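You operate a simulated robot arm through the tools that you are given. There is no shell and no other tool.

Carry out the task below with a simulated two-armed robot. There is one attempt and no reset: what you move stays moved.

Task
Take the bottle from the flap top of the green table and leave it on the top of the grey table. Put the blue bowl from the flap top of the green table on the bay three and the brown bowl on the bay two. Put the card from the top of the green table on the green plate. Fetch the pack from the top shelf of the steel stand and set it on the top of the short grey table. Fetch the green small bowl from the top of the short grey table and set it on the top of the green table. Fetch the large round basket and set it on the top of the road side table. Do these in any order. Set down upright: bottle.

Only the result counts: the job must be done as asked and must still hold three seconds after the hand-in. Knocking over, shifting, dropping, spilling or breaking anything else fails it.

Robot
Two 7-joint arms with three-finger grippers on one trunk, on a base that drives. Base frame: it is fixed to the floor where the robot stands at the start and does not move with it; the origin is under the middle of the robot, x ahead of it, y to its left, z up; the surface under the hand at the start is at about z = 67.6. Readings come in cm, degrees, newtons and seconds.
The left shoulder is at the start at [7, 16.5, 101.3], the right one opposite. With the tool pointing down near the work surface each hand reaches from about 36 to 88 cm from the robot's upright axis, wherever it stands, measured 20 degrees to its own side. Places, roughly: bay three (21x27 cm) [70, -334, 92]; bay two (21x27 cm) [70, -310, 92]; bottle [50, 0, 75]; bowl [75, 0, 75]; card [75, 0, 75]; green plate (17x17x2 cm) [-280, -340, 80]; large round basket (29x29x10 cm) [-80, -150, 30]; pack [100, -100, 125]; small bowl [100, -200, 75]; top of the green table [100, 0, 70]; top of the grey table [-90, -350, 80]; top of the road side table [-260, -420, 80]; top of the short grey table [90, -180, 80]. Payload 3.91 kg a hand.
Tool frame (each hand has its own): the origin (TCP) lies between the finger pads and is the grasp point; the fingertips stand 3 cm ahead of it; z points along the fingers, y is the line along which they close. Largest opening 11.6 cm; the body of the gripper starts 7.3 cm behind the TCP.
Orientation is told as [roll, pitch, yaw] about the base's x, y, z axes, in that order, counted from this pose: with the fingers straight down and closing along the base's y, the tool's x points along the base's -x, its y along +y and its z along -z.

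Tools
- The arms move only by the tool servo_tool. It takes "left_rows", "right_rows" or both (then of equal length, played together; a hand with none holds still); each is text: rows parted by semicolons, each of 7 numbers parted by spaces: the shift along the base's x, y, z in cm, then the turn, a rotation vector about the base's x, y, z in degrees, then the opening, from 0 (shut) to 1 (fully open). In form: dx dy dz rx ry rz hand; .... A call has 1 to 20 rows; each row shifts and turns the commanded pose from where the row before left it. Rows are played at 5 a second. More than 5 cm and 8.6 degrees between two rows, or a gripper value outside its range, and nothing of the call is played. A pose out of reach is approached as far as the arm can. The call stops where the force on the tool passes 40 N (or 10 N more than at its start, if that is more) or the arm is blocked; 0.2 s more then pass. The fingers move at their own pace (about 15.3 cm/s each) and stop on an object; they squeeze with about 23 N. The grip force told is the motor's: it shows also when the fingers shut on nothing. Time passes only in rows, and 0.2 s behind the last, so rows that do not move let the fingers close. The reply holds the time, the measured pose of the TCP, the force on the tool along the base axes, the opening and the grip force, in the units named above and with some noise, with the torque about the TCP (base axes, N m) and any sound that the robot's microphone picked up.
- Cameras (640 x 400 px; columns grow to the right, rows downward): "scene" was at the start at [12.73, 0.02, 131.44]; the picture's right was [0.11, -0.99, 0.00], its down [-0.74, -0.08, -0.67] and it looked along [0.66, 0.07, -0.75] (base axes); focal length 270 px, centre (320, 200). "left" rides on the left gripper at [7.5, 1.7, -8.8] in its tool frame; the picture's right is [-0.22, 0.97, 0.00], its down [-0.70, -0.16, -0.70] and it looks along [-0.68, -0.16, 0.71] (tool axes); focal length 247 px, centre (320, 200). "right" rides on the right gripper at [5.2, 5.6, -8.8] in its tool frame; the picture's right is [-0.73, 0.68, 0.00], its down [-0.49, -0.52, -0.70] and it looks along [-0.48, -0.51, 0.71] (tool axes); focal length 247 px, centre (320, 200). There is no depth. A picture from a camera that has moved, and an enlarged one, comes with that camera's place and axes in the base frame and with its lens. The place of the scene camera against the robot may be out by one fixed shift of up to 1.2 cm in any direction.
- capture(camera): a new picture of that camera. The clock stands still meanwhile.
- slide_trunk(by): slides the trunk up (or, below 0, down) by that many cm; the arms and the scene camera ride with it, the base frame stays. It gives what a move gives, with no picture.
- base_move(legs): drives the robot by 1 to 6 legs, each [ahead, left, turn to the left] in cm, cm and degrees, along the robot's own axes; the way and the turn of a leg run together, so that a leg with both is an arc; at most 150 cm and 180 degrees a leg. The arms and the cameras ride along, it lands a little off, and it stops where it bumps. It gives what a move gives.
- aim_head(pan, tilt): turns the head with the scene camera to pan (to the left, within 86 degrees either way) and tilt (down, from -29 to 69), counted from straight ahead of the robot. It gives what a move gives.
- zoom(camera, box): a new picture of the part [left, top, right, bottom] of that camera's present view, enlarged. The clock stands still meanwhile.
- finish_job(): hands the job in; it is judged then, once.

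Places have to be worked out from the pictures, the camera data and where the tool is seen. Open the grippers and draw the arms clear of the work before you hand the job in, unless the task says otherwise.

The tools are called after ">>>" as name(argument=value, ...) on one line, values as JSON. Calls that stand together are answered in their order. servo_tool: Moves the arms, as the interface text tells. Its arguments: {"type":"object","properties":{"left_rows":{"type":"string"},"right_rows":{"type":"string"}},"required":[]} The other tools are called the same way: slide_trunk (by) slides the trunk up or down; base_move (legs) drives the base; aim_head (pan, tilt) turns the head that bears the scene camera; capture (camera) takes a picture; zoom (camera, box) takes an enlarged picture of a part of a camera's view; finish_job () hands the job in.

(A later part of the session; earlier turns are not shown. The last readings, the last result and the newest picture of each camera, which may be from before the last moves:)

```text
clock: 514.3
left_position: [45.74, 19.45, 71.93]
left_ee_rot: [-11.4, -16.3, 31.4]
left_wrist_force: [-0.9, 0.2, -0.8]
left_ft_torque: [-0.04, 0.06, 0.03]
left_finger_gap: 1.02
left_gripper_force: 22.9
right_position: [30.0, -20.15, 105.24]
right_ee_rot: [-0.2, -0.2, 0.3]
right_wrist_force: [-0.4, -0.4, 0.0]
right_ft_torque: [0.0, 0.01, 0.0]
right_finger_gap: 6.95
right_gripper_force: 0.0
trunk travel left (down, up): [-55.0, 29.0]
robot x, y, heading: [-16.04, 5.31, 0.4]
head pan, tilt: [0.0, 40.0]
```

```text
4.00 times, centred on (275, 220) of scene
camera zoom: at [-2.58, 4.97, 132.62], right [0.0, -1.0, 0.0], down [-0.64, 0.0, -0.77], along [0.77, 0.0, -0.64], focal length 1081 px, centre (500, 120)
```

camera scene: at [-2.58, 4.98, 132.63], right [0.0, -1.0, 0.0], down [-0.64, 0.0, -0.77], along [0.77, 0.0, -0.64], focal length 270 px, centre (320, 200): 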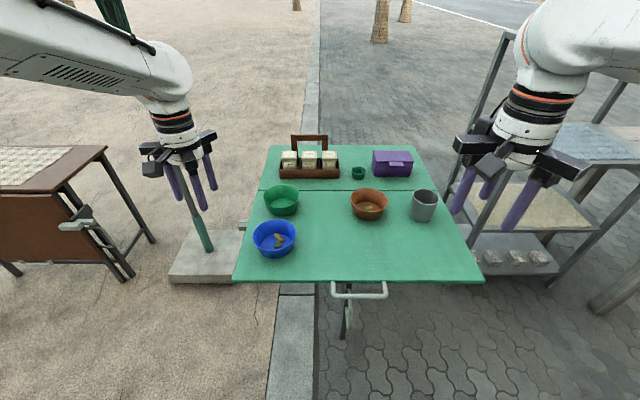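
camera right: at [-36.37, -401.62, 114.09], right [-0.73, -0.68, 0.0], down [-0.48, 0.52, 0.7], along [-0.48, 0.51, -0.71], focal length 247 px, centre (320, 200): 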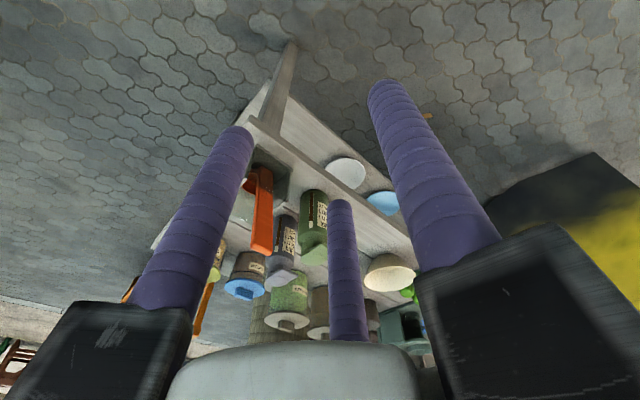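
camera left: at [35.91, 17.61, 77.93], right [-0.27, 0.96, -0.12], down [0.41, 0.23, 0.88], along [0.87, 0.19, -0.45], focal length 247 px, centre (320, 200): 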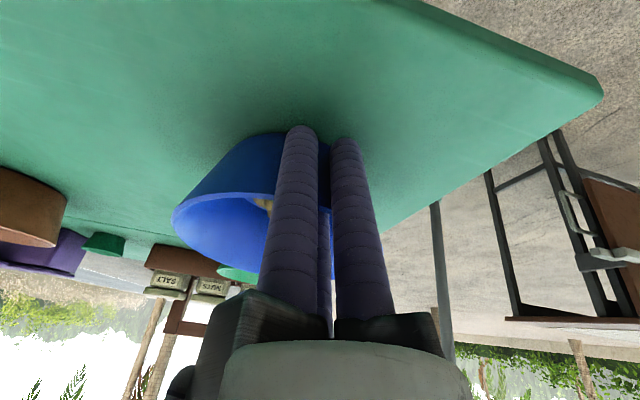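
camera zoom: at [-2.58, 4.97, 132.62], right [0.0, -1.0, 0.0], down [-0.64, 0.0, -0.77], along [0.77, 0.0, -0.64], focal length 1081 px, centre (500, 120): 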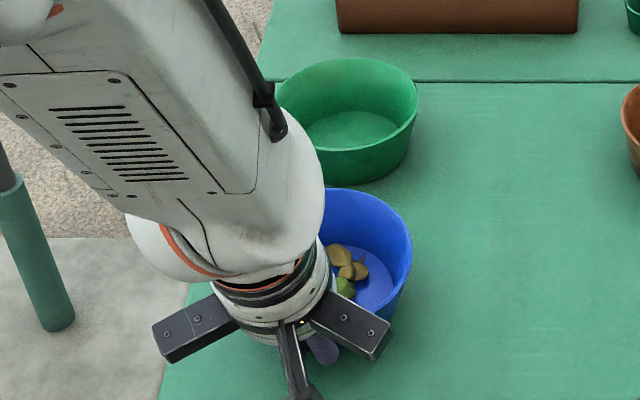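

Gripped (gap 1.02), though the bowl shifted about 3 cm sideways while closing. I lift 1.5 cm very slowly and look at its level.

>>> servo_tool(left_rows="0 0 0.3 0 0 0 0; 0 0 0.4 0 0 0 0; 0 0 0.4 0 0 0 0; 0 0 0.4 0 0 0 0")

>>> zoom(camera="scene", box=[210, 170, 340, 270])

>>> capture(camera="left")

```text
clock: 515.3
left_position: [45.86, 19.69, 73.71]
left_ee_rot: [-11.5, -16.4, 31.3]
left_wrist_force: [-0.3, 0.5, -1.6]
left_ft_torque: [0.02, 0.02, -0.04]
left_finger_gap: 0.99
left_gripper_force: 23.0
right_position: [29.92, -20.27, 105.24]
right_ee_rot: [-0.1, -0.2, 0.2]
right_wrist_force: [-0.1, -0.5, 0.1]
right_ft_torque: [-0.02, -0.01, -0.02]
right_finger_gap: 6.98
right_gripper_force: 0.1
trunk travel left (down, up): [-55.0, 29.0]
robot x, y, heading: [-16.06, 5.95, 0.4]
head pan, tilt: [0.0, 40.0]
```

```text
4.00 times, centred on (275, 220) of scene
camera zoom: at [-2.58, 4.97, 132.62], right [0.0, -1.0, 0.0], down [-0.64, 0.0, -0.77], along [0.77, 0.0, -0.64], focal length 1081 px, centre (500, 120)
```

zoom: 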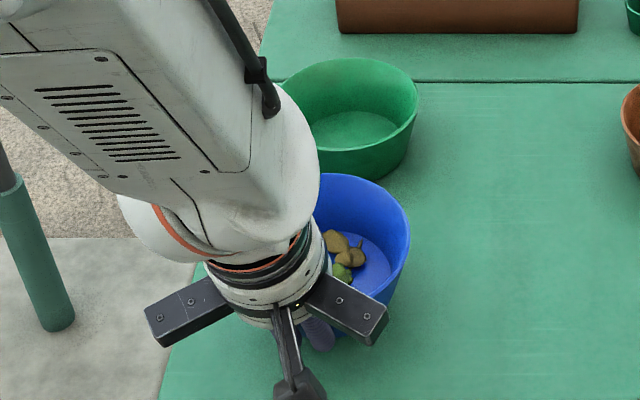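

```text
taken
camera left: at [35.89, 17.71, 79.51], right [-0.27, 0.96, -0.12], down [0.41, 0.23, 0.88], along [0.87, 0.19, -0.45], focal length 247 px, centre (320, 200)
```

left: 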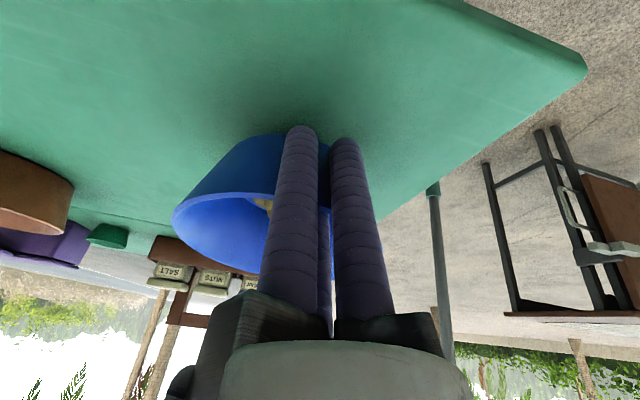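

The bowl is lifted level and moves with the hand. I raise it steadily to carrying height.

>>> servo_tool(left_rows="0 0 1 0 0 0 0; 0 0 2 0 0 0 0; 0 0 2.5 0 0 0 0; 0 0 2.5 0 0 0 0; 0 0 2.5 0 0 0 0; 0 0 2.5 0 0 0 0; 0 0 2.5 0 0 0 0; 0 0 2.5 0 0 0 0; 0 0 2 0 0 0 0; 0 0 1.5 0 0 0 0")

>>> capture(camera="left")

>>> capture(camera="scene")

```text
clock: 517.5
left_position: [45.96, 19.67, 95.09]
left_ee_rot: [-11.5, -16.4, 31.5]
left_wrist_force: [-0.5, -0.2, -1.4]
left_ft_torque: [0.02, 0.07, 0.0]
left_finger_gap: 1.01
left_gripper_force: 22.8
right_position: [29.92, -20.04, 105.23]
right_ee_rot: [-0.2, -0.2, 0.2]
right_wrist_force: [-0.4, 0.1, -0.2]
right_ft_torque: [0.01, -0.02, -0.03]
right_finger_gap: 6.94
right_gripper_force: 0.0
trunk travel left (down, up): [-55.0, 29.0]
robot x, y, heading: [-16.18, 5.8, 0.2]
head pan, tilt: [0.0, 40.0]
```

```text
taken
camera left: at [35.85, 17.72, 101.04], right [-0.27, 0.96, -0.12], down [0.41, 0.23, 0.88], along [0.87, 0.19, -0.45], focal length 247 px, centre (320, 200)
```

left: 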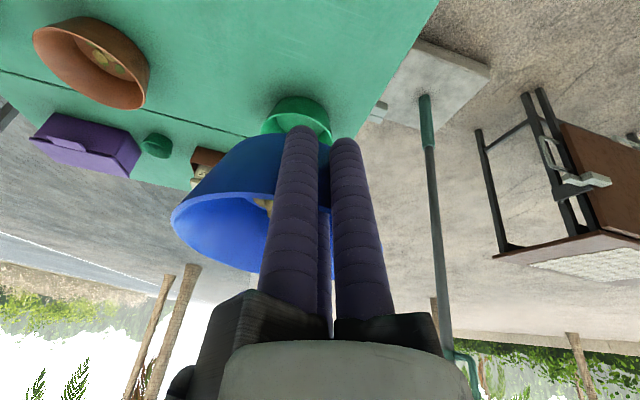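

```text
taken
camera scene: at [-2.6, 4.97, 132.62], right [0.0, -1.0, 0.0], down [-0.64, 0.0, -0.77], along [0.77, 0.0, -0.64], focal length 270 px, centre (320, 200)
```

scene: 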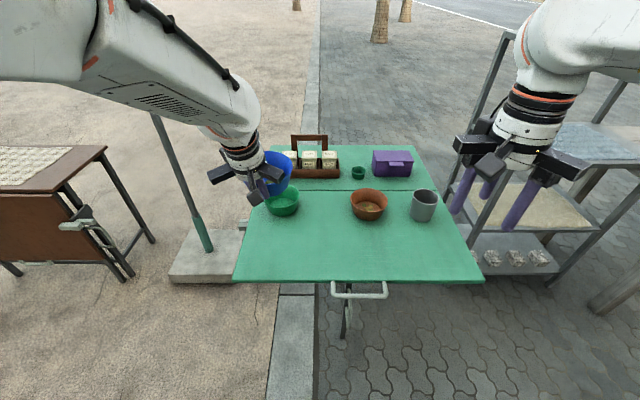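

The blue bowl rides level. Now the base goes 14 cm ahead and the right hand turns 30° and tilts over the brown bowl's near rim.

>>> base_move(legs=[[14, 0, 0]])

>>> servo_tool(right_rows="2.2 1.2 -2 0 0 7.5 0.5; 2.2 1.2 -2 0 0 7.5 0.5; 2.2 1.3 -2 0 0 7.5 0.5; 2.2 1.3 -2 0 0 7.5 0.5; 2.2 1.3 -2.5 0 -6.5 0 0.5; 2.2 1.3 -2.5 0 -6.5 0 0.5; 2 1.3 -2.5 0 -6 0 0.5")

>>> capture(camera="right")

>>> capture(camera="scene")

```text
clock: 518.8
left_position: [59.62, 19.84, 95.12]
left_ee_rot: [-11.5, -16.3, 31.5]
left_wrist_force: [0.6, -0.4, -1.0]
left_ft_torque: [0.04, 0.05, 0.01]
left_finger_gap: 1.01
left_gripper_force: 23.1
right_position: [43.88, -20.06, 105.31]
right_ee_rot: [0.0, -0.3, 0.3]
right_wrist_force: [-0.3, -0.9, -0.1]
right_ft_torque: [-0.01, 0.0, 0.01]
right_finger_gap: 6.97
right_gripper_force: 0.1
trunk travel left (down, up): [-55.0, 29.0]
robot x, y, heading: [-2.32, 5.84, 0.4]
head pan, tilt: [0.0, 40.0]
```

```text
clock: 520.4
left_position: [59.74, 19.85, 94.95]
left_ee_rot: [-11.5, -16.2, 31.5]
left_wrist_force: [0.2, -0.4, -2.2]
left_ft_torque: [-0.02, 0.11, 0.0]
left_finger_gap: 1.0
left_gripper_force: 23.2
right_position: [59.06, -11.33, 89.74]
right_ee_rot: [-10.1, -16.5, 31.8]
right_wrist_force: [-0.1, -0.2, -0.2]
right_ft_torque: [-0.04, 0.0, -0.04]
right_finger_gap: 5.77
right_gripper_force: 0.0
trunk travel left (down, up): [-55.0, 29.0]
robot x, y, heading: [-2.09, 5.97, 0.2]
head pan, tilt: [0.0, 40.0]
```

```text
taken
camera right: at [49.34, -9.06, 95.66], right [0.27, 0.96, 0.09], down [0.41, -0.2, 0.89], along [0.87, -0.2, -0.45], focal length 247 px, centre (320, 200)
```

right: 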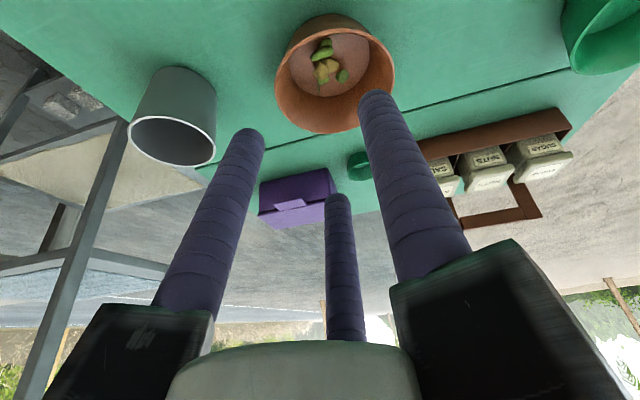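

```text
taken
camera scene: at [11.33, 5.17, 132.62], right [0.0, -1.0, 0.0], down [-0.64, 0.0, -0.77], along [0.77, 0.0, -0.64], focal length 270 px, centre (320, 200)
```

scene: 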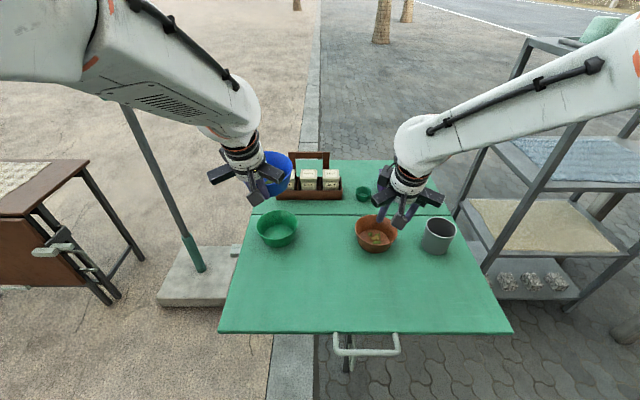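

The brown bowl: base edge x≈63.9, centre y≈−10.5. I bring the right hand to its approach start and check.

>>> servo_tool(right_rows="0.1 0.3 -3.4 0 0 0 0.45; 0.1 0.3 -3.4 0 0 0 0.45; 0.1 0.2 -3.4 0 0 0 0.45")

>>> zoom(camera="right", box=[200, 0, 440, 200])

```text
clock: 521.2
left_position: [59.75, 19.83, 95.07]
left_ee_rot: [-11.5, -16.3, 31.4]
left_wrist_force: [0.7, -1.5, 0.0]
left_ft_torque: [0.0, 0.08, 0.01]
left_finger_gap: 0.99
left_gripper_force: 22.8
right_position: [59.5, -10.65, 79.5]
right_ee_rot: [-10.0, -16.6, 31.7]
right_wrist_force: [0.0, 0.2, -0.2]
right_ft_torque: [0.03, 0.04, 0.0]
right_finger_gap: 5.2
right_gripper_force: 0.0
trunk travel left (down, up): [-55.0, 29.0]
robot x, y, heading: [-2.39, 5.82, 0.5]
head pan, tilt: [0.0, 40.0]
```

```text
2.00 times, centred on (320, 100) of right
camera zoom: at [49.57, -8.35, 85.47], right [0.27, 0.96, 0.1], down [0.42, -0.21, 0.89], along [0.87, -0.2, -0.45], focal length 494 px, centre (320, 400)
```

zoom: 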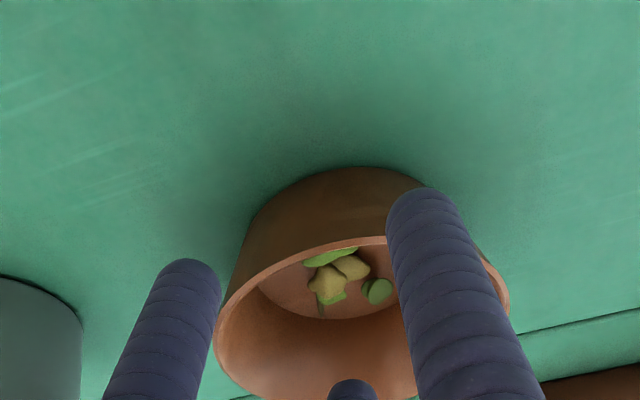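

Geometry confirmed. Sliding down to TCP (62.05, −10.2, 72.0) with the wall between the fingers.

>>> servo_tool(right_rows="0.65 0.15 -1.9 0 0 0 0.45; 0.65 0.15 -1.9 0 0 0 0.45; 0.65 0.15 -1.9 0 0 0 0.45; 0.6 0 -1.8 0 0 0 0.45")

>>> capture(camera="right")

```text
clock: 522.2
left_position: [59.57, 19.69, 95.03]
left_ee_rot: [-11.5, -16.2, 31.4]
left_wrist_force: [-0.1, -0.1, -1.3]
left_ft_torque: [0.01, 0.06, -0.03]
left_finger_gap: 1.0
left_gripper_force: 23.1
right_position: [61.86, -10.0, 71.99]
right_ee_rot: [-10.0, -16.5, 31.7]
right_wrist_force: [0.4, -0.5, 0.2]
right_ft_torque: [0.0, 0.01, -0.01]
right_finger_gap: 5.21
right_gripper_force: 0.1
trunk travel left (down, up): [-55.0, 29.0]
robot x, y, heading: [-2.25, 6.04, 0.4]
head pan, tilt: [0.0, 40.0]
```

```text
taken
camera right: at [52.07, -7.68, 77.94], right [0.27, 0.96, 0.1], down [0.42, -0.21, 0.89], along [0.87, -0.2, -0.45], focal length 247 px, centre (320, 200)
```

right: 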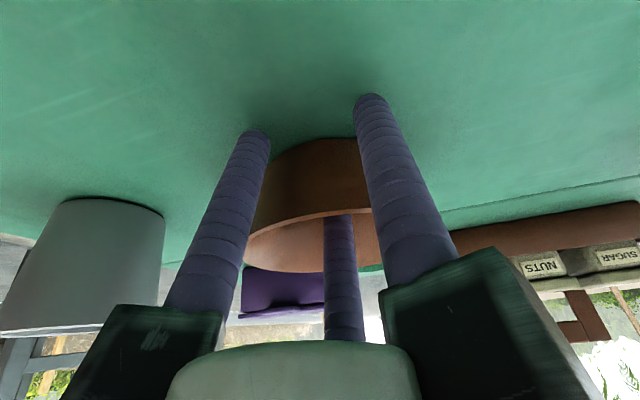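

Inner finger inside, two outside. Closing gently.

>>> servo_tool(right_rows="0 0 0 0 0 0 0.35; 0 0 0 0 0 0 0.25; 0 0 0 0 0 0 0.15; 0 0 0 0 0 0 0.05; 0 0 0 0 0 0 0; 0 0 0 0 0 0 0; 0 0 0 0 0 0 0")

>>> servo_tool(right_rows="0 0 0.3 0 0 0 0; 0 0 0.4 0 0 0 0; 0 0 0.4 0 0 0 0; 0 0 0.4 0 0 0 0")

>>> capture(camera="right")

>>> zoom(camera="scene", box=[310, 170, 470, 280])

```text
clock: 523.8
left_position: [59.67, 19.78, 95.2]
left_ee_rot: [-11.5, -16.3, 31.4]
left_wrist_force: [0.9, 0.8, -1.2]
left_ft_torque: [0.0, 0.08, 0.02]
left_finger_gap: 0.98
left_gripper_force: 23.4
right_position: [61.91, -9.87, 72.05]
right_ee_rot: [-9.9, -16.6, 31.7]
right_wrist_force: [-0.8, -0.5, 0.4]
right_ft_torque: [0.05, 0.08, 0.04]
right_finger_gap: 1.03
right_gripper_force: 22.8
trunk travel left (down, up): [-55.0, 29.0]
robot x, y, heading: [-1.99, 5.64, 0.6]
head pan, tilt: [0.0, 40.0]
```

```text
clock: 524.8
left_position: [59.73, 19.77, 95.18]
left_ee_rot: [-11.5, -16.2, 31.5]
left_wrist_force: [-0.2, 0.0, -0.4]
left_ft_torque: [-0.02, 0.11, -0.01]
left_finger_gap: 1.0
left_gripper_force: 22.9
right_position: [61.96, -9.85, 73.65]
right_ee_rot: [-9.9, -16.5, 31.7]
right_wrist_force: [0.4, -0.7, -1.0]
right_ft_torque: [0.02, 0.07, -0.04]
right_finger_gap: 1.02
right_gripper_force: 23.0
trunk travel left (down, up): [-55.0, 29.0]
robot x, y, heading: [-2.0, 5.9, 0.3]
head pan, tilt: [0.0, 40.0]
```

```text
taken
camera right: at [52.03, -7.63, 79.53], right [0.27, 0.96, 0.1], down [0.42, -0.21, 0.89], along [0.87, -0.2, -0.45], focal length 247 px, centre (320, 200)
```

right: 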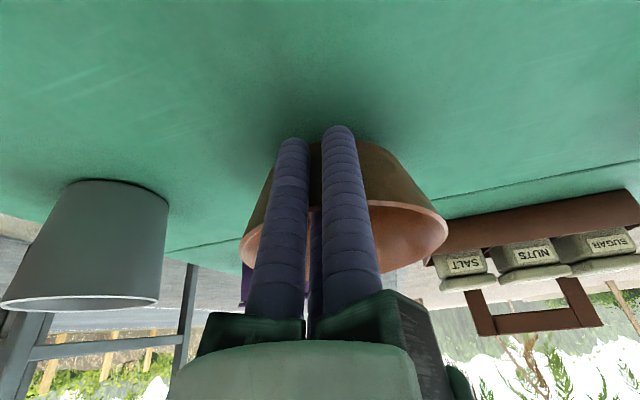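

```text
3.64 times, centred on (390, 225) of scene
camera zoom: at [11.27, 5.06, 132.62], right [0.0, -1.0, 0.0], down [-0.64, 0.0, -0.77], along [0.77, 0.0, -0.64], focal length 983 px, centre (66, 109)
```

zoom: 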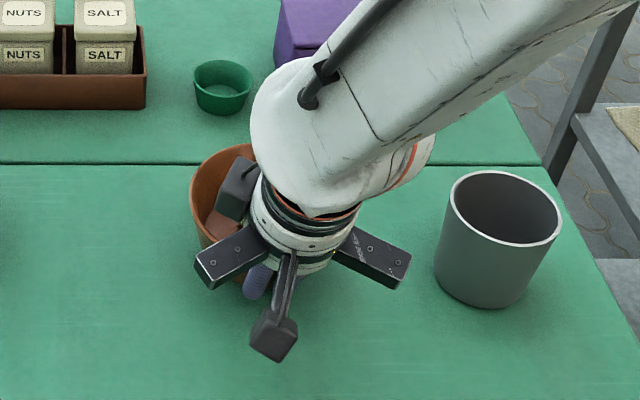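

The brown bowl is held and level. Raising it to carrying height.

>>> servo_tool(right_rows="0 0 1 0 0 0 0; 0 0 2 0 0 0 0; 0 0 2.5 0 0 0 0; 0 0 2.5 0 0 0 0; 0 0 2.5 0 0 0 0; 0 0 2.5 0 0 0 0; 0 0 2.5 0 0 0 0; 0 0 2.5 0 0 0 0; 0 0 2 0 0 0 0; 0 0 1.5 0 0 0 0")

>>> base_move(legs=[[-19, 0, 0]])

>>> capture(camera="scene")

>>> capture(camera="right")

>>> capture(camera="left")

```text
clock: 527.0
left_position: [59.57, 19.76, 95.1]
left_ee_rot: [-11.5, -16.2, 31.6]
left_wrist_force: [0.1, 0.2, -1.0]
left_ft_torque: [0.0, 0.07, 0.0]
left_finger_gap: 1.01
left_gripper_force: 22.9
right_position: [61.97, -9.98, 95.13]
right_ee_rot: [-9.8, -16.5, 31.7]
right_wrist_force: [0.1, 0.1, -0.9]
right_ft_torque: [0.0, 0.08, -0.01]
right_finger_gap: 0.98
right_gripper_force: 22.8
trunk travel left (down, up): [-55.0, 29.0]
robot x, y, heading: [-2.53, 5.59, 0.0]
head pan, tilt: [0.0, 40.0]
```

```text
clock: 528.6
left_position: [40.54, 19.7, 95.14]
left_ee_rot: [-11.4, -16.3, 31.4]
left_wrist_force: [0.4, -0.9, -0.7]
left_ft_torque: [-0.01, 0.06, 0.04]
left_finger_gap: 1.01
left_gripper_force: 23.3
right_position: [42.94, -10.01, 95.02]
right_ee_rot: [-9.9, -16.5, 31.8]
right_wrist_force: [-0.5, -0.2, -1.4]
right_ft_torque: [0.0, 0.06, -0.01]
right_finger_gap: 1.0
right_gripper_force: 23.2
trunk travel left (down, up): [-55.0, 29.0]
robot x, y, heading: [-21.4, 5.91, 0.3]
head pan, tilt: [0.0, 40.0]
```

```text
taken
camera scene: at [-7.84, 4.96, 132.62], right [0.0, -1.0, 0.0], down [-0.64, 0.0, -0.77], along [0.77, 0.0, -0.64], focal length 270 px, centre (320, 200)
```

scene: 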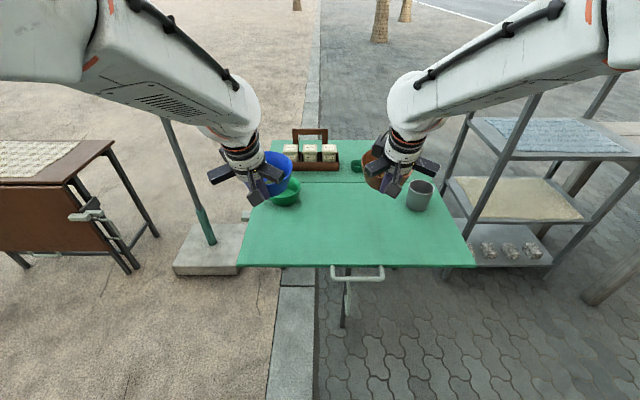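

```text
taken
camera right: at [33.09, -7.78, 101.01], right [0.27, 0.96, 0.1], down [0.41, -0.21, 0.89], along [0.87, -0.2, -0.45], focal length 247 px, centre (320, 200)
```

right: 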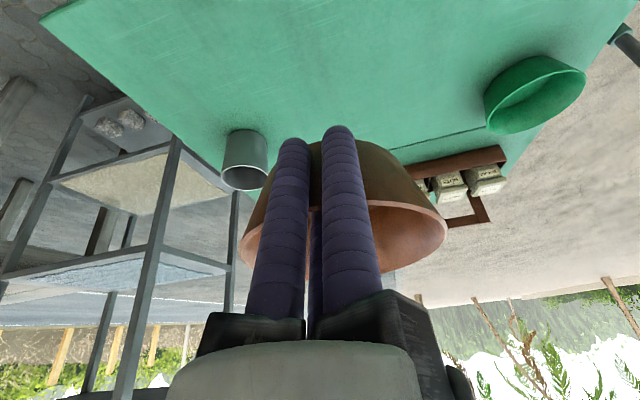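

```text
taken
camera left: at [30.59, 17.75, 101.0], right [-0.27, 0.96, -0.12], down [0.41, 0.23, 0.88], along [0.87, 0.19, -0.45], focal length 247 px, centre (320, 200)
```

left: 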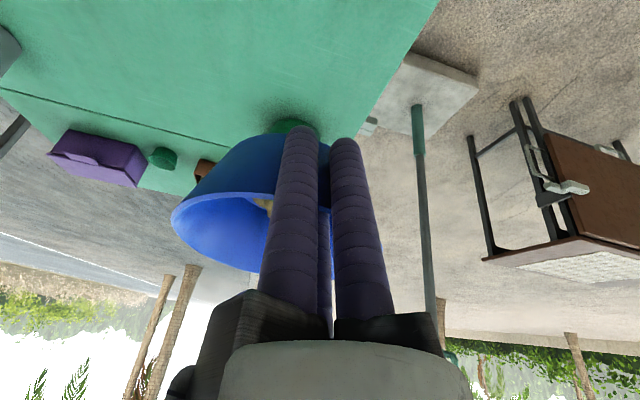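

Both bowls ride level. Driving right along the corridor to the rack.

>>> base_move(legs=[[-5, 0, 0], [0, -145, 0]])

>>> base_move(legs=[[0, -140, 0]])

>>> capture(camera="scene")

>>> capture(camera="left")

>>> capture(camera="right")

```text
clock: 535.4
left_position: [39.15, -117.95, 95.08]
left_ee_rot: [-11.4, -16.3, 23.6]
left_wrist_force: [0.1, -1.3, -1.3]
left_ft_torque: [0.06, 0.08, 0.03]
left_finger_gap: 1.0
left_gripper_force: 22.9
right_position: [37.46, -147.69, 94.89]
right_ee_rot: [-9.8, -16.5, 23.7]
right_wrist_force: [-1.1, -0.2, -1.4]
right_ft_torque: [0.07, 0.06, 0.02]
right_finger_gap: 1.0
right_gripper_force: 22.6
trunk travel left (down, up): [-55.0, 29.0]
robot x, y, heading: [-24.0, -123.25, -7.7]
head pan, tilt: [0.0, 40.0]
stopped in leg 2: the robot was blocked; the commanded pose is now the measured one
```

```text
clock: 536.3
left_position: [39.18, -118.18, 95.05]
left_ee_rot: [-11.4, -16.2, 23.6]
left_wrist_force: [-0.1, -0.8, -1.1]
left_ft_torque: [0.05, 0.07, 0.0]
left_finger_gap: 1.02
left_gripper_force: 23.1
right_position: [37.45, -148.01, 94.92]
right_ee_rot: [-9.9, -16.5, 23.6]
right_wrist_force: [-0.2, -0.4, -1.6]
right_ft_torque: [-0.01, 0.07, 0.0]
right_finger_gap: 0.99
right_gripper_force: 22.9
trunk travel left (down, up): [-55.0, 29.0]
robot x, y, heading: [-24.24, -123.45, -7.8]
head pan, tilt: [0.0, 40.0]
stopped in leg 1: the robot was blocked; the commanded pose is now the measured one
```

```text
taken
camera scene: at [-10.67, -126.31, 132.62], right [-0.14, -0.99, 0.0], down [-0.64, 0.09, -0.77], along [0.76, -0.1, -0.64], focal length 270 px, centre (320, 200)
```

scene: 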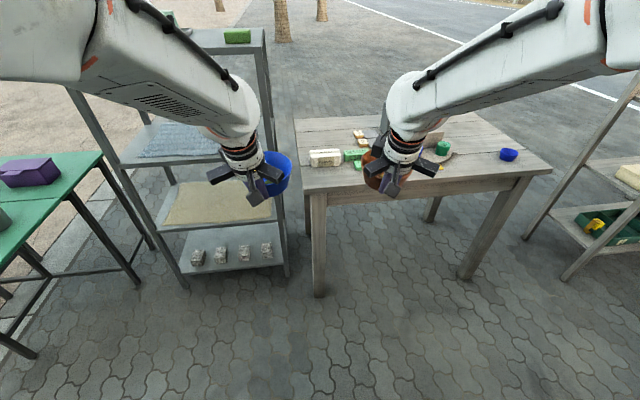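

```text
taken
camera left: at [29.04, -118.86, 100.97], right [-0.14, 0.98, -0.12], down [0.44, 0.17, 0.88], along [0.89, 0.07, -0.45], focal length 247 px, centre (320, 200)
```

left: 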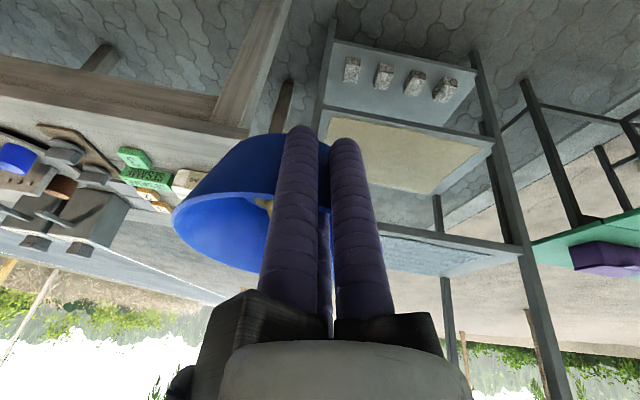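

```text
taken
camera right: at [27.93, -144.48, 100.94], right [0.4, 0.91, 0.1], down [0.38, -0.26, 0.89], along [0.83, -0.32, -0.45], focal length 247 px, centre (320, 200)
```

right: 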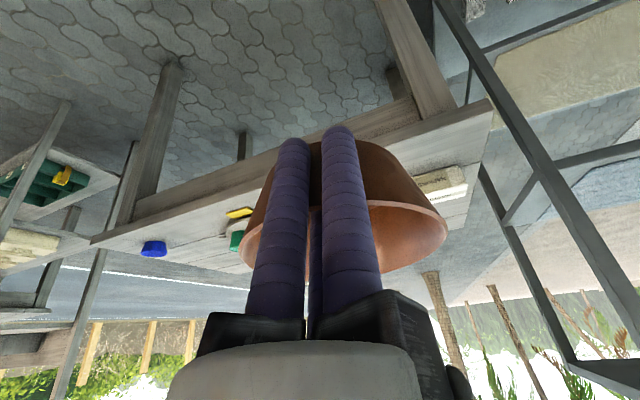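

The base touched something at its right rear, probably the bench's corner. I step back north a little, straighten, move ahead to x≈−13 and look behind me to the right.

>>> base_move(legs=[[0, 5, 0], [0, 0, 7.7], [9, 0, 0]])

>>> aim_head(pan=-86, tilt=50)

>>> capture(camera="scene")

```text
clock: 538.5
left_position: [47.67, -104.62, 94.96]
left_ee_rot: [-11.4, -16.2, 31.5]
left_wrist_force: [0.3, 0.1, -1.3]
left_ft_torque: [0.04, 0.09, -0.01]
left_finger_gap: 0.98
left_gripper_force: 22.9
right_position: [49.88, -134.33, 94.93]
right_ee_rot: [-10.0, -16.5, 31.6]
right_wrist_force: [0.0, -0.1, -1.2]
right_ft_torque: [-0.01, 0.04, 0.01]
right_finger_gap: 1.0
right_gripper_force: 22.8
trunk travel left (down, up): [-55.0, 29.0]
robot x, y, heading: [-14.67, -118.55, -0.0]
head pan, tilt: [0.0, 40.0]
```

```text
clock: 540.1
left_position: [47.23, -104.68, 95.1]
left_ee_rot: [-11.5, -16.2, 31.3]
left_wrist_force: [0.7, 0.4, -1.4]
left_ft_torque: [0.0, 0.11, 0.01]
left_finger_gap: 0.95
left_gripper_force: 23.1
right_position: [49.86, -134.28, 95.04]
right_ee_rot: [-10.0, -16.6, 31.6]
right_wrist_force: [-0.5, -0.2, -1.3]
right_ft_torque: [0.01, 0.1, -0.02]
right_finger_gap: 0.98
right_gripper_force: 22.7
trunk travel left (down, up): [-55.0, 29.0]
robot x, y, heading: [-14.21, -118.61, 0.1]
head pan, tilt: [-85.9, 50.0]
```

```text
taken
camera scene: at [-8.87, -127.07, 131.21], right [-1.0, -0.07, 0.0], down [-0.06, 0.76, -0.64], along [0.05, -0.64, -0.77], focal length 270 px, centre (320, 200)
```

scene: 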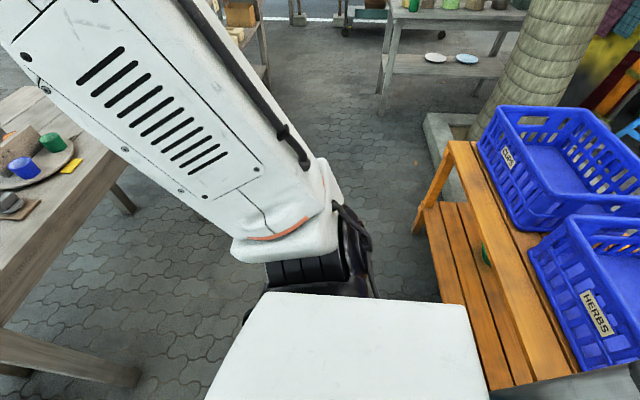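

I'll keep x≈−14 past the bench, then back off a little before the rack's front post.

>>> base_move(legs=[[0, -118, 0], [-9, 0, 0]])

>>> aim_head(pan=-10, tilt=30)

>>> capture(camera="scene")

```text
clock: 546.8
left_position: [39.53, -221.87, 95.13]
left_ee_rot: [-11.5, -16.3, 32.4]
left_wrist_force: [-0.9, 0.0, -1.1]
left_ft_torque: [-0.02, 0.05, -0.03]
left_finger_gap: 1.02
left_gripper_force: 23.2
right_position: [42.22, -251.62, 95.07]
right_ee_rot: [-10.0, -16.6, 32.6]
right_wrist_force: [-0.5, -0.1, -1.6]
right_ft_torque: [-0.02, 0.05, 0.01]
right_finger_gap: 1.01
right_gripper_force: 22.8
trunk travel left (down, up): [-55.0, 29.0]
robot x, y, heading: [-21.5, -236.87, 0.8]
head pan, tilt: [-85.9, 50.0]
```

```text
clock: 548.3
left_position: [39.54, -221.9, 95.11]
left_ee_rot: [-11.6, -16.2, 32.4]
left_wrist_force: [0.5, -0.1, -1.1]
left_ft_torque: [0.0, 0.1, -0.04]
left_finger_gap: 1.01
left_gripper_force: 23.1
right_position: [42.24, -251.56, 95.09]
right_ee_rot: [-9.9, -16.5, 32.6]
right_wrist_force: [-0.2, 0.7, -0.8]
right_ft_torque: [-0.01, 0.07, 0.0]
right_finger_gap: 1.0
right_gripper_force: 23.1
trunk travel left (down, up): [-55.0, 29.0]
robot x, y, heading: [-21.9, -236.61, 1.0]
head pan, tilt: [-10.0, 30.0]
```

```text
taken
camera scene: at [-8.23, -238.99, 134.15], right [-0.16, -0.99, 0.0], down [-0.49, 0.08, -0.87], along [0.85, -0.14, -0.5], focal length 270 px, centre (320, 200)
```

scene: 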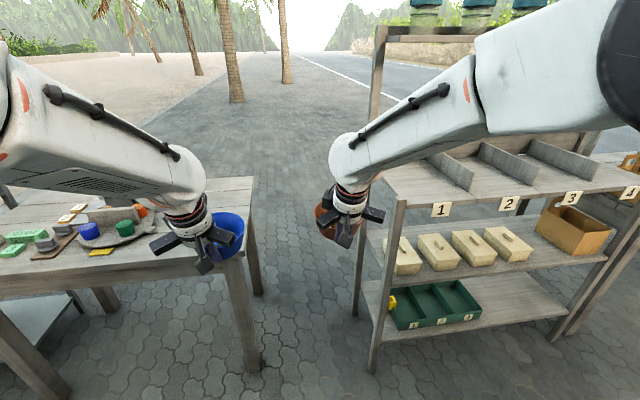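

The front posts end at the bay shelf, so the bays are open from above at the front; labels 1–4 are on its edge. I raise the trunk 12 cm and line up with bay 2 for the right hand (brown bowl).

>>> slide_trunk(by=12)

>>> base_move(legs=[[0, -59, -0.9]])

>>> aim_head(pan=-10, tilt=35)

>>> capture(camera="scene")

>>> capture(camera="right")

```text
clock: 549.8
left_position: [39.48, -221.9, 106.99]
left_ee_rot: [-11.5, -16.2, 32.4]
left_wrist_force: [0.3, 0.9, -0.8]
left_ft_torque: [-0.01, 0.06, -0.01]
left_finger_gap: 0.98
left_gripper_force: 23.2
right_position: [42.36, -251.58, 106.93]
right_ee_rot: [-9.8, -16.5, 32.6]
right_wrist_force: [0.1, 0.8, -1.6]
right_ft_torque: [0.03, 0.06, 0.01]
right_finger_gap: 1.01
right_gripper_force: 22.9
trunk travel left (down, up): [-67.0, 17.0]
robot x, y, heading: [-21.99, -237.01, 1.1]
head pan, tilt: [-10.0, 30.0]
```

```text
clock: 553.2
left_position: [40.15, -283.03, 107.1]
left_ee_rot: [-11.5, -16.2, 30.9]
left_wrist_force: [0.5, -0.1, -0.9]
left_ft_torque: [0.01, 0.08, -0.03]
left_finger_gap: 0.99
left_gripper_force: 23.3
right_position: [42.17, -312.74, 107.0]
right_ee_rot: [-9.9, -16.5, 31.0]
right_wrist_force: [-0.6, 0.2, -0.8]
right_ft_torque: [0.03, 0.08, 0.01]
right_finger_gap: 0.98
right_gripper_force: 22.7
trunk travel left (down, up): [-67.0, 17.0]
robot x, y, heading: [-21.86, -296.45, -0.6]
head pan, tilt: [-10.0, 30.0]
```

```text
clock: 553.8
left_position: [40.04, -283.01, 107.2]
left_ee_rot: [-11.4, -16.2, 30.8]
left_wrist_force: [-0.1, 0.3, -0.9]
left_ft_torque: [0.05, 0.07, -0.03]
left_finger_gap: 1.01
left_gripper_force: 22.8
right_position: [42.12, -312.89, 106.94]
right_ee_rot: [-10.0, -16.5, 31.1]
right_wrist_force: [0.0, -0.9, -0.3]
right_ft_torque: [0.04, 0.03, 0.01]
right_finger_gap: 1.0
right_gripper_force: 22.7
trunk travel left (down, up): [-67.0, 17.0]
robot x, y, heading: [-22.23, -296.37, -0.6]
head pan, tilt: [-10.0, 35.0]
```

```text
taken
camera scene: at [-8.24, -298.81, 145.38], right [-0.18, -0.98, 0.0], down [-0.56, 0.11, -0.82], along [0.81, -0.15, -0.57], focal length 270 px, centre (320, 200)
```

scene: 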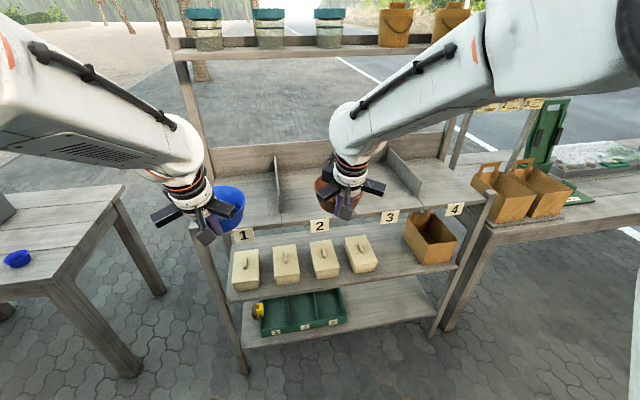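

```text
taken
camera right: at [32.31, -310.43, 112.95], right [0.28, 0.95, 0.1], down [0.41, -0.21, 0.89], along [0.86, -0.21, -0.45], focal length 247 px, centre (320, 200)
```

right: 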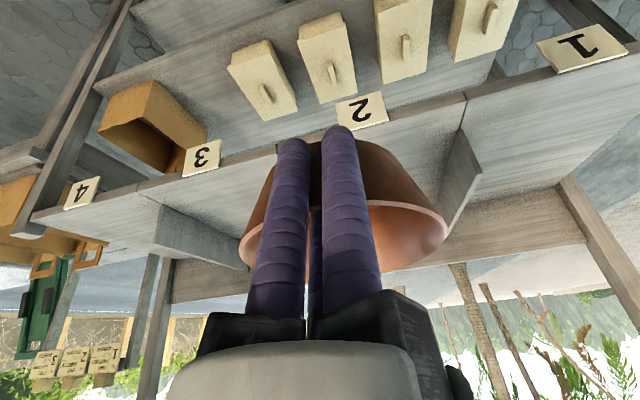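

The camera puts the bay shelf's front edge at x≈55.3 and label 2 at y≈−310. Moving the base 20 cm ahead so the brown bowl hangs over bay 2.

>>> base_move(legs=[[20, 0, 0.6]])

>>> capture(camera="right")

>>> capture(camera="scene")

```text
clock: 555.4
left_position: [59.83, -282.5, 107.05]
left_ee_rot: [-11.5, -16.4, 31.4]
left_wrist_force: [-0.1, 0.0, -1.1]
left_ft_torque: [-0.02, 0.11, -0.03]
left_finger_gap: 1.01
left_gripper_force: 23.1
right_position: [62.14, -312.41, 107.1]
right_ee_rot: [-10.0, -16.4, 31.6]
right_wrist_force: [0.1, 0.6, -2.0]
right_ft_torque: [-0.02, 0.06, 0.01]
right_finger_gap: 1.01
right_gripper_force: 23.1
trunk travel left (down, up): [-67.0, 17.0]
robot x, y, heading: [-1.73, -296.3, -0.2]
head pan, tilt: [-10.0, 35.0]
```

```text
taken
camera right: at [52.3, -309.96, 113.0], right [0.28, 0.96, 0.1], down [0.41, -0.21, 0.89], along [0.87, -0.2, -0.45], focal length 247 px, centre (320, 200)
```

right: 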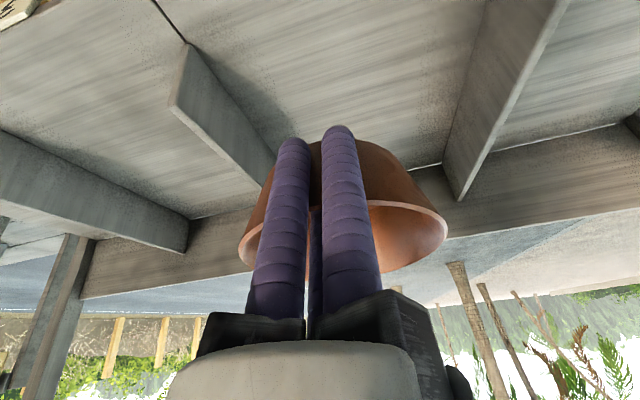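

```text
taken
camera scene: at [11.62, -298.73, 145.39], right [-0.17, -0.98, 0.0], down [-0.56, 0.1, -0.82], along [0.81, -0.14, -0.57], focal length 270 px, centre (320, 200)
```

scene: 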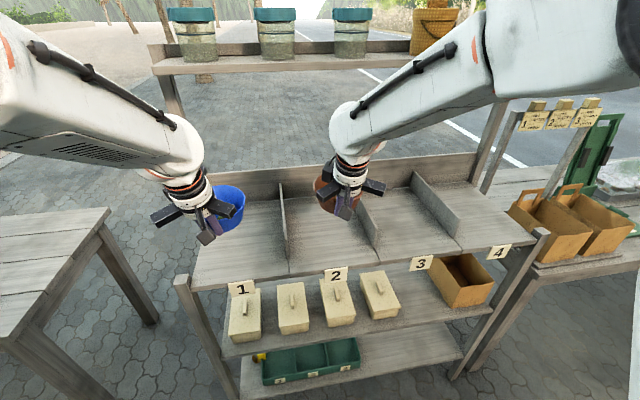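

Bay 2's dividers are at y≈−321.5 and −298.3 with tops at z≈99. I centre the bowl (shift +1, +1.7) and lower it.

>>> servo_tool(right_rows="0.5 0.9 0 0 0 0 0; 0.5 0.8 -1 0 0 0 0; 0 0 -2.5 0 0 0 0; 0 0 -2.5 0 0 0 0; 0 0 -2 0 0 0 0; 0 0 -1 0 0 0 0; 0 0 -0.5 0 0 0 0")

>>> capture(camera="right")

>>> zoom(camera="scene", box=[260, 120, 440, 280])

```text
clock: 557.0
left_position: [60.06, -282.56, 106.97]
left_ee_rot: [-11.4, -16.2, 31.3]
left_wrist_force: [-0.1, -0.4, -1.3]
left_ft_torque: [0.01, 0.06, 0.0]
left_finger_gap: 0.98
left_gripper_force: 22.9
right_position: [63.06, -310.53, 97.51]
right_ee_rot: [-10.0, -16.5, 31.6]
right_wrist_force: [1.4, -0.4, -0.8]
right_ft_torque: [-0.01, 0.05, 0.02]
right_finger_gap: 1.02
right_gripper_force: 23.3
trunk travel left (down, up): [-67.0, 17.0]
robot x, y, heading: [-1.98, -296.36, 0.0]
head pan, tilt: [-10.0, 35.0]
```

```text
taken
camera right: at [53.27, -308.18, 103.44], right [0.27, 0.96, 0.1], down [0.41, -0.21, 0.89], along [0.87, -0.2, -0.45], focal length 247 px, centre (320, 200)
```

right: 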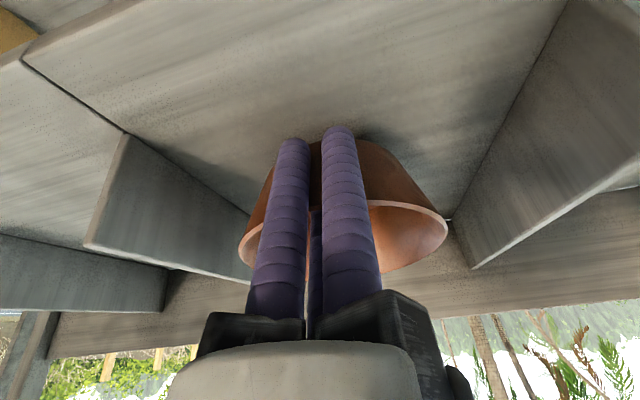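

```text
2.50 times, centred on (350, 200) of scene
camera zoom: at [11.69, -298.71, 145.38], right [-0.17, -0.98, 0.0], down [-0.57, 0.1, -0.82], along [0.81, -0.14, -0.57], focal length 676 px, centre (245, 200)
```

zoom: 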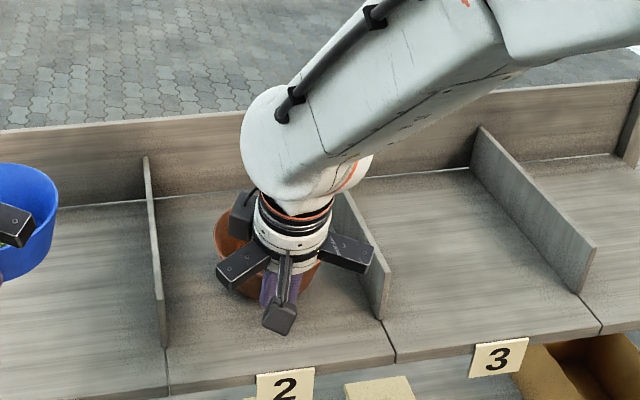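

Nearly down in bay 2. Lowering in small steps to contact.

>>> servo_tool(right_rows="0 0 -0.4 0 0 0 0; 0 0 -0.3 0 0 0 0; 0 0 -0.3 0 0 0 0")

```text
clock: 557.8
left_position: [59.96, -282.42, 107.07]
left_ee_rot: [-11.5, -16.2, 31.4]
left_wrist_force: [0.3, -0.2, -0.7]
left_ft_torque: [0.01, 0.07, 0.01]
left_finger_gap: 1.0
left_gripper_force: 23.1
right_position: [63.19, -310.58, 96.56]
right_ee_rot: [-10.0, -16.4, 31.5]
right_wrist_force: [0.0, 0.4, -2.3]
right_ft_torque: [-0.02, 0.06, 0.02]
right_finger_gap: 0.99
right_gripper_force: 23.3
trunk travel left (down, up): [-67.0, 17.0]
robot x, y, heading: [-1.69, -296.4, 0.0]
head pan, tilt: [-10.0, 35.0]
```

>>> servo_tool(right_rows="0 0 -0.3 0 0 0 0; 0 0 -0.3 0 0 0 0")

```text
clock: 558.4
left_position: [59.89, -282.49, 107.07]
left_ee_rot: [-11.6, -16.4, 31.5]
left_wrist_force: [-0.3, -0.5, -1.1]
left_ft_torque: [0.0, 0.08, -0.02]
left_finger_gap: 1.02
left_gripper_force: 23.3
right_position: [63.19, -310.5, 96.06]
right_ee_rot: [-9.9, -16.6, 31.6]
right_wrist_force: [-0.3, -0.6, 5.9]
right_ft_torque: [0.11, -0.03, 0.01]
right_finger_gap: 1.02
right_gripper_force: 23.2
trunk travel left (down, up): [-67.0, 17.0]
robot x, y, heading: [-1.82, -295.88, 0.3]
head pan, tilt: [-10.0, 35.0]
```

Contact (about +7 N). Opening gently and withdrawing along the hand's axis.

>>> servo_tool(right_rows="0 0 0 0 0 0 0.12; 0 0 0 0 0 0 0.22; 0 0 0 0 0 0 0.32; 0 0 0 0 0 0 0.42; 0 0 0 0 0 0 0.42")

>>> capture(camera="right")

>>> zoom(camera="scene", box=[260, 120, 440, 280])

```text
clock: 559.6
left_position: [59.92, -282.51, 107.14]
left_ee_rot: [-11.4, -16.1, 31.3]
left_wrist_force: [0.4, -0.7, -1.1]
left_ft_torque: [-0.01, 0.1, -0.01]
left_finger_gap: 1.0
left_gripper_force: 23.3
right_position: [63.18, -310.59, 95.97]
right_ee_rot: [-9.9, -16.5, 31.6]
right_wrist_force: [0.3, -0.1, -0.3]
right_ft_torque: [-0.01, 0.03, -0.01]
right_finger_gap: 4.88
right_gripper_force: 0.1
trunk travel left (down, up): [-67.0, 17.0]
robot x, y, heading: [-2.11, -296.35, 0.1]
head pan, tilt: [-10.0, 35.0]
```

```text
taken
camera right: at [53.34, -308.26, 101.88], right [0.28, 0.96, 0.1], down [0.41, -0.21, 0.89], along [0.87, -0.2, -0.45], focal length 247 px, centre (320, 200)
```

right: 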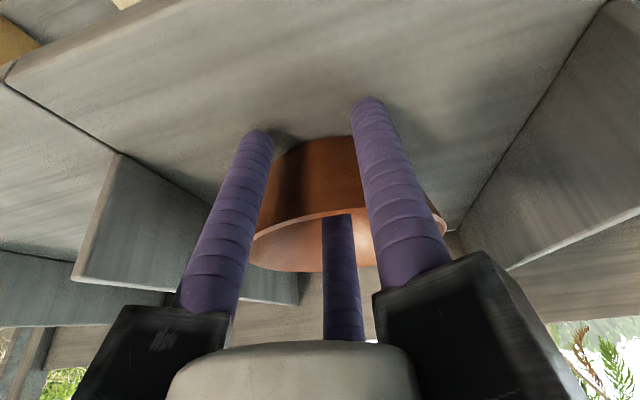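

```text
2.50 times, centred on (350, 200) of scene
camera zoom: at [11.67, -298.72, 145.38], right [-0.17, -0.98, 0.0], down [-0.57, 0.1, -0.82], along [0.81, -0.14, -0.57], focal length 676 px, centre (245, 200)
```

zoom: 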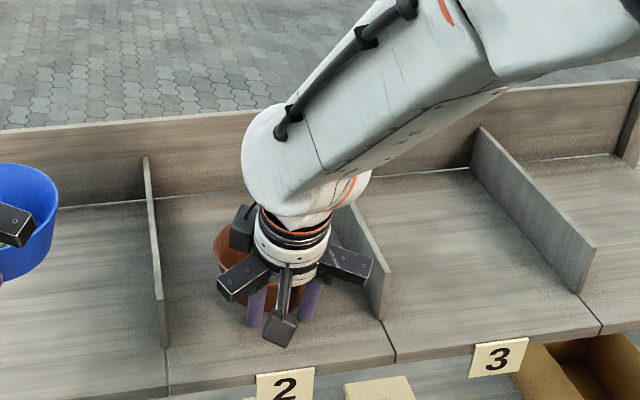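

The brown bowl rests in bay 2. Withdrawing the right hand up and back.

>>> servo_tool(right_rows="-0.35 0 1 0 0 0 0.42; -0.7 0 2 0 0 0 0.42; -1 0 2.8 0 0 0 0.42; -1 0 2.8 0 0 0 0.42; -1 0 2.5 0 0 0 0.42; -2 0 1 0 0 0 0.42")

>>> capture(camera="right")

>>> capture(camera="scene")

```text
clock: 561.0
left_position: [59.83, -282.5, 107.21]
left_ee_rot: [-11.6, -16.3, 31.4]
left_wrist_force: [0.3, 0.3, -1.4]
left_ft_torque: [0.01, 0.05, 0.03]
left_finger_gap: 1.01
left_gripper_force: 22.9
right_position: [56.73, -310.46, 108.12]
right_ee_rot: [-10.1, -16.4, 31.6]
right_wrist_force: [0.0, 0.5, 0.1]
right_ft_torque: [0.03, -0.01, -0.01]
right_finger_gap: 4.86
right_gripper_force: 0.0
trunk travel left (down, up): [-67.0, 17.0]
robot x, y, heading: [-2.2, -296.52, -0.2]
head pan, tilt: [-10.0, 35.0]
```

```text
taken
camera right: at [47.01, -308.12, 114.11], right [0.28, 0.96, 0.1], down [0.41, -0.21, 0.89], along [0.87, -0.2, -0.45], focal length 247 px, centre (320, 200)
```

right: 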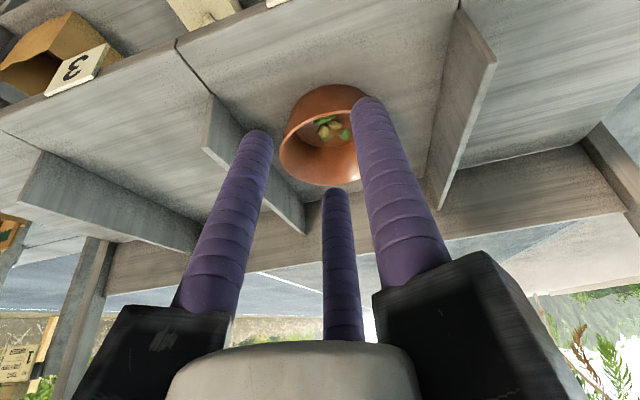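

```text
taken
camera scene: at [11.5, -298.73, 145.39], right [-0.17, -0.98, 0.0], down [-0.56, 0.1, -0.82], along [0.81, -0.14, -0.57], focal length 270 px, centre (320, 200)
```

scene: 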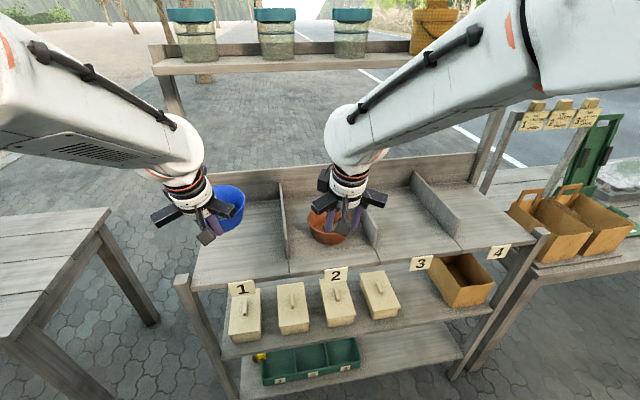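

Bay 2 is done, with the food still inside the bowl. Now the blue bowl: I raise the trunk 8 cm, back off 8 cm and strafe right to line the left hand up with bay 3.

>>> slide_trunk(by=8)

>>> base_move(legs=[[-8, 0, 0], [0, -48, 0.2]])

>>> aim_head(pan=5, tilt=38)

>>> capture(camera="scene")

>>> capture(camera="left")

```text
clock: 562.2
left_position: [59.93, -282.48, 115.26]
left_ee_rot: [-11.5, -16.2, 31.4]
left_wrist_force: [-0.2, -0.3, -1.3]
left_ft_torque: [0.01, 0.07, 0.01]
left_finger_gap: 1.0
left_gripper_force: 23.1
right_position: [57.05, -310.37, 116.02]
right_ee_rot: [-10.0, -16.5, 31.6]
right_wrist_force: [0.0, -0.2, -0.4]
right_ft_torque: [0.02, 0.02, 0.02]
right_finger_gap: 4.89
right_gripper_force: 0.0
trunk travel left (down, up): [-75.0, 9.0]
robot x, y, heading: [-1.79, -296.59, -0.3]
head pan, tilt: [-10.0, 35.0]
```

```text
clock: 565.7
left_position: [51.95, -330.75, 115.04]
left_ee_rot: [-11.5, -16.2, 31.3]
left_wrist_force: [-0.1, 1.2, -0.5]
left_ft_torque: [-0.01, 0.05, 0.01]
left_finger_gap: 1.02
left_gripper_force: 23.0
right_position: [48.96, -358.57, 116.07]
right_ee_rot: [-10.1, -16.5, 31.5]
right_wrist_force: [-0.4, -0.1, 1.0]
right_ft_torque: [-0.01, 0.02, 0.01]
right_finger_gap: 4.88
right_gripper_force: 0.1
trunk travel left (down, up): [-75.0, 9.0]
robot x, y, heading: [-9.9, -344.78, -0.2]
head pan, tilt: [-10.0, 35.0]
```

```text
clock: 566.5
left_position: [52.11, -330.76, 115.03]
left_ee_rot: [-11.5, -16.2, 31.3]
left_wrist_force: [0.3, -0.5, -1.1]
left_ft_torque: [0.03, 0.07, 0.0]
left_finger_gap: 0.97
left_gripper_force: 23.3
right_position: [48.97, -358.64, 116.03]
right_ee_rot: [-9.9, -16.6, 31.5]
right_wrist_force: [-0.2, 0.5, 0.5]
right_ft_torque: [0.0, 0.0, 0.04]
right_finger_gap: 4.87
right_gripper_force: 0.2
trunk travel left (down, up): [-75.0, 9.0]
robot x, y, heading: [-9.79, -344.29, 0.2]
head pan, tilt: [5.0, 38.0]
```

```text
taken
camera scene: at [3.66, -344.67, 152.92], right [0.09, -1.0, 0.0], down [-0.61, -0.05, -0.79], along [0.79, 0.07, -0.62], focal length 270 px, centre (320, 200)
```

scene: 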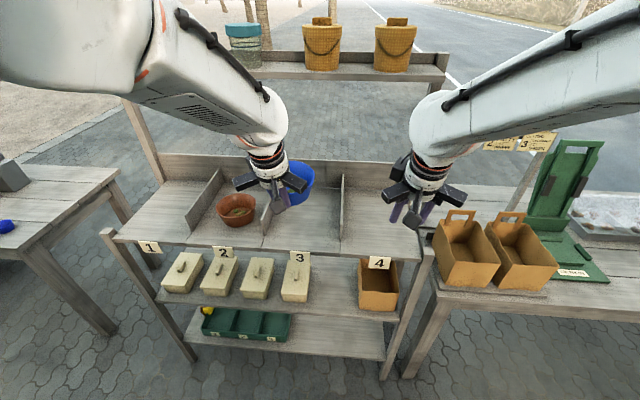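

```text
taken
camera left: at [42.05, -332.67, 120.99], right [-0.27, 0.96, -0.12], down [0.41, 0.23, 0.88], along [0.87, 0.18, -0.45], focal length 247 px, centre (320, 200)
```

left: 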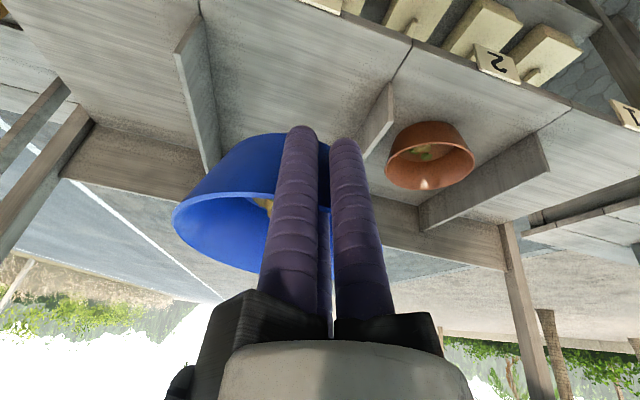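

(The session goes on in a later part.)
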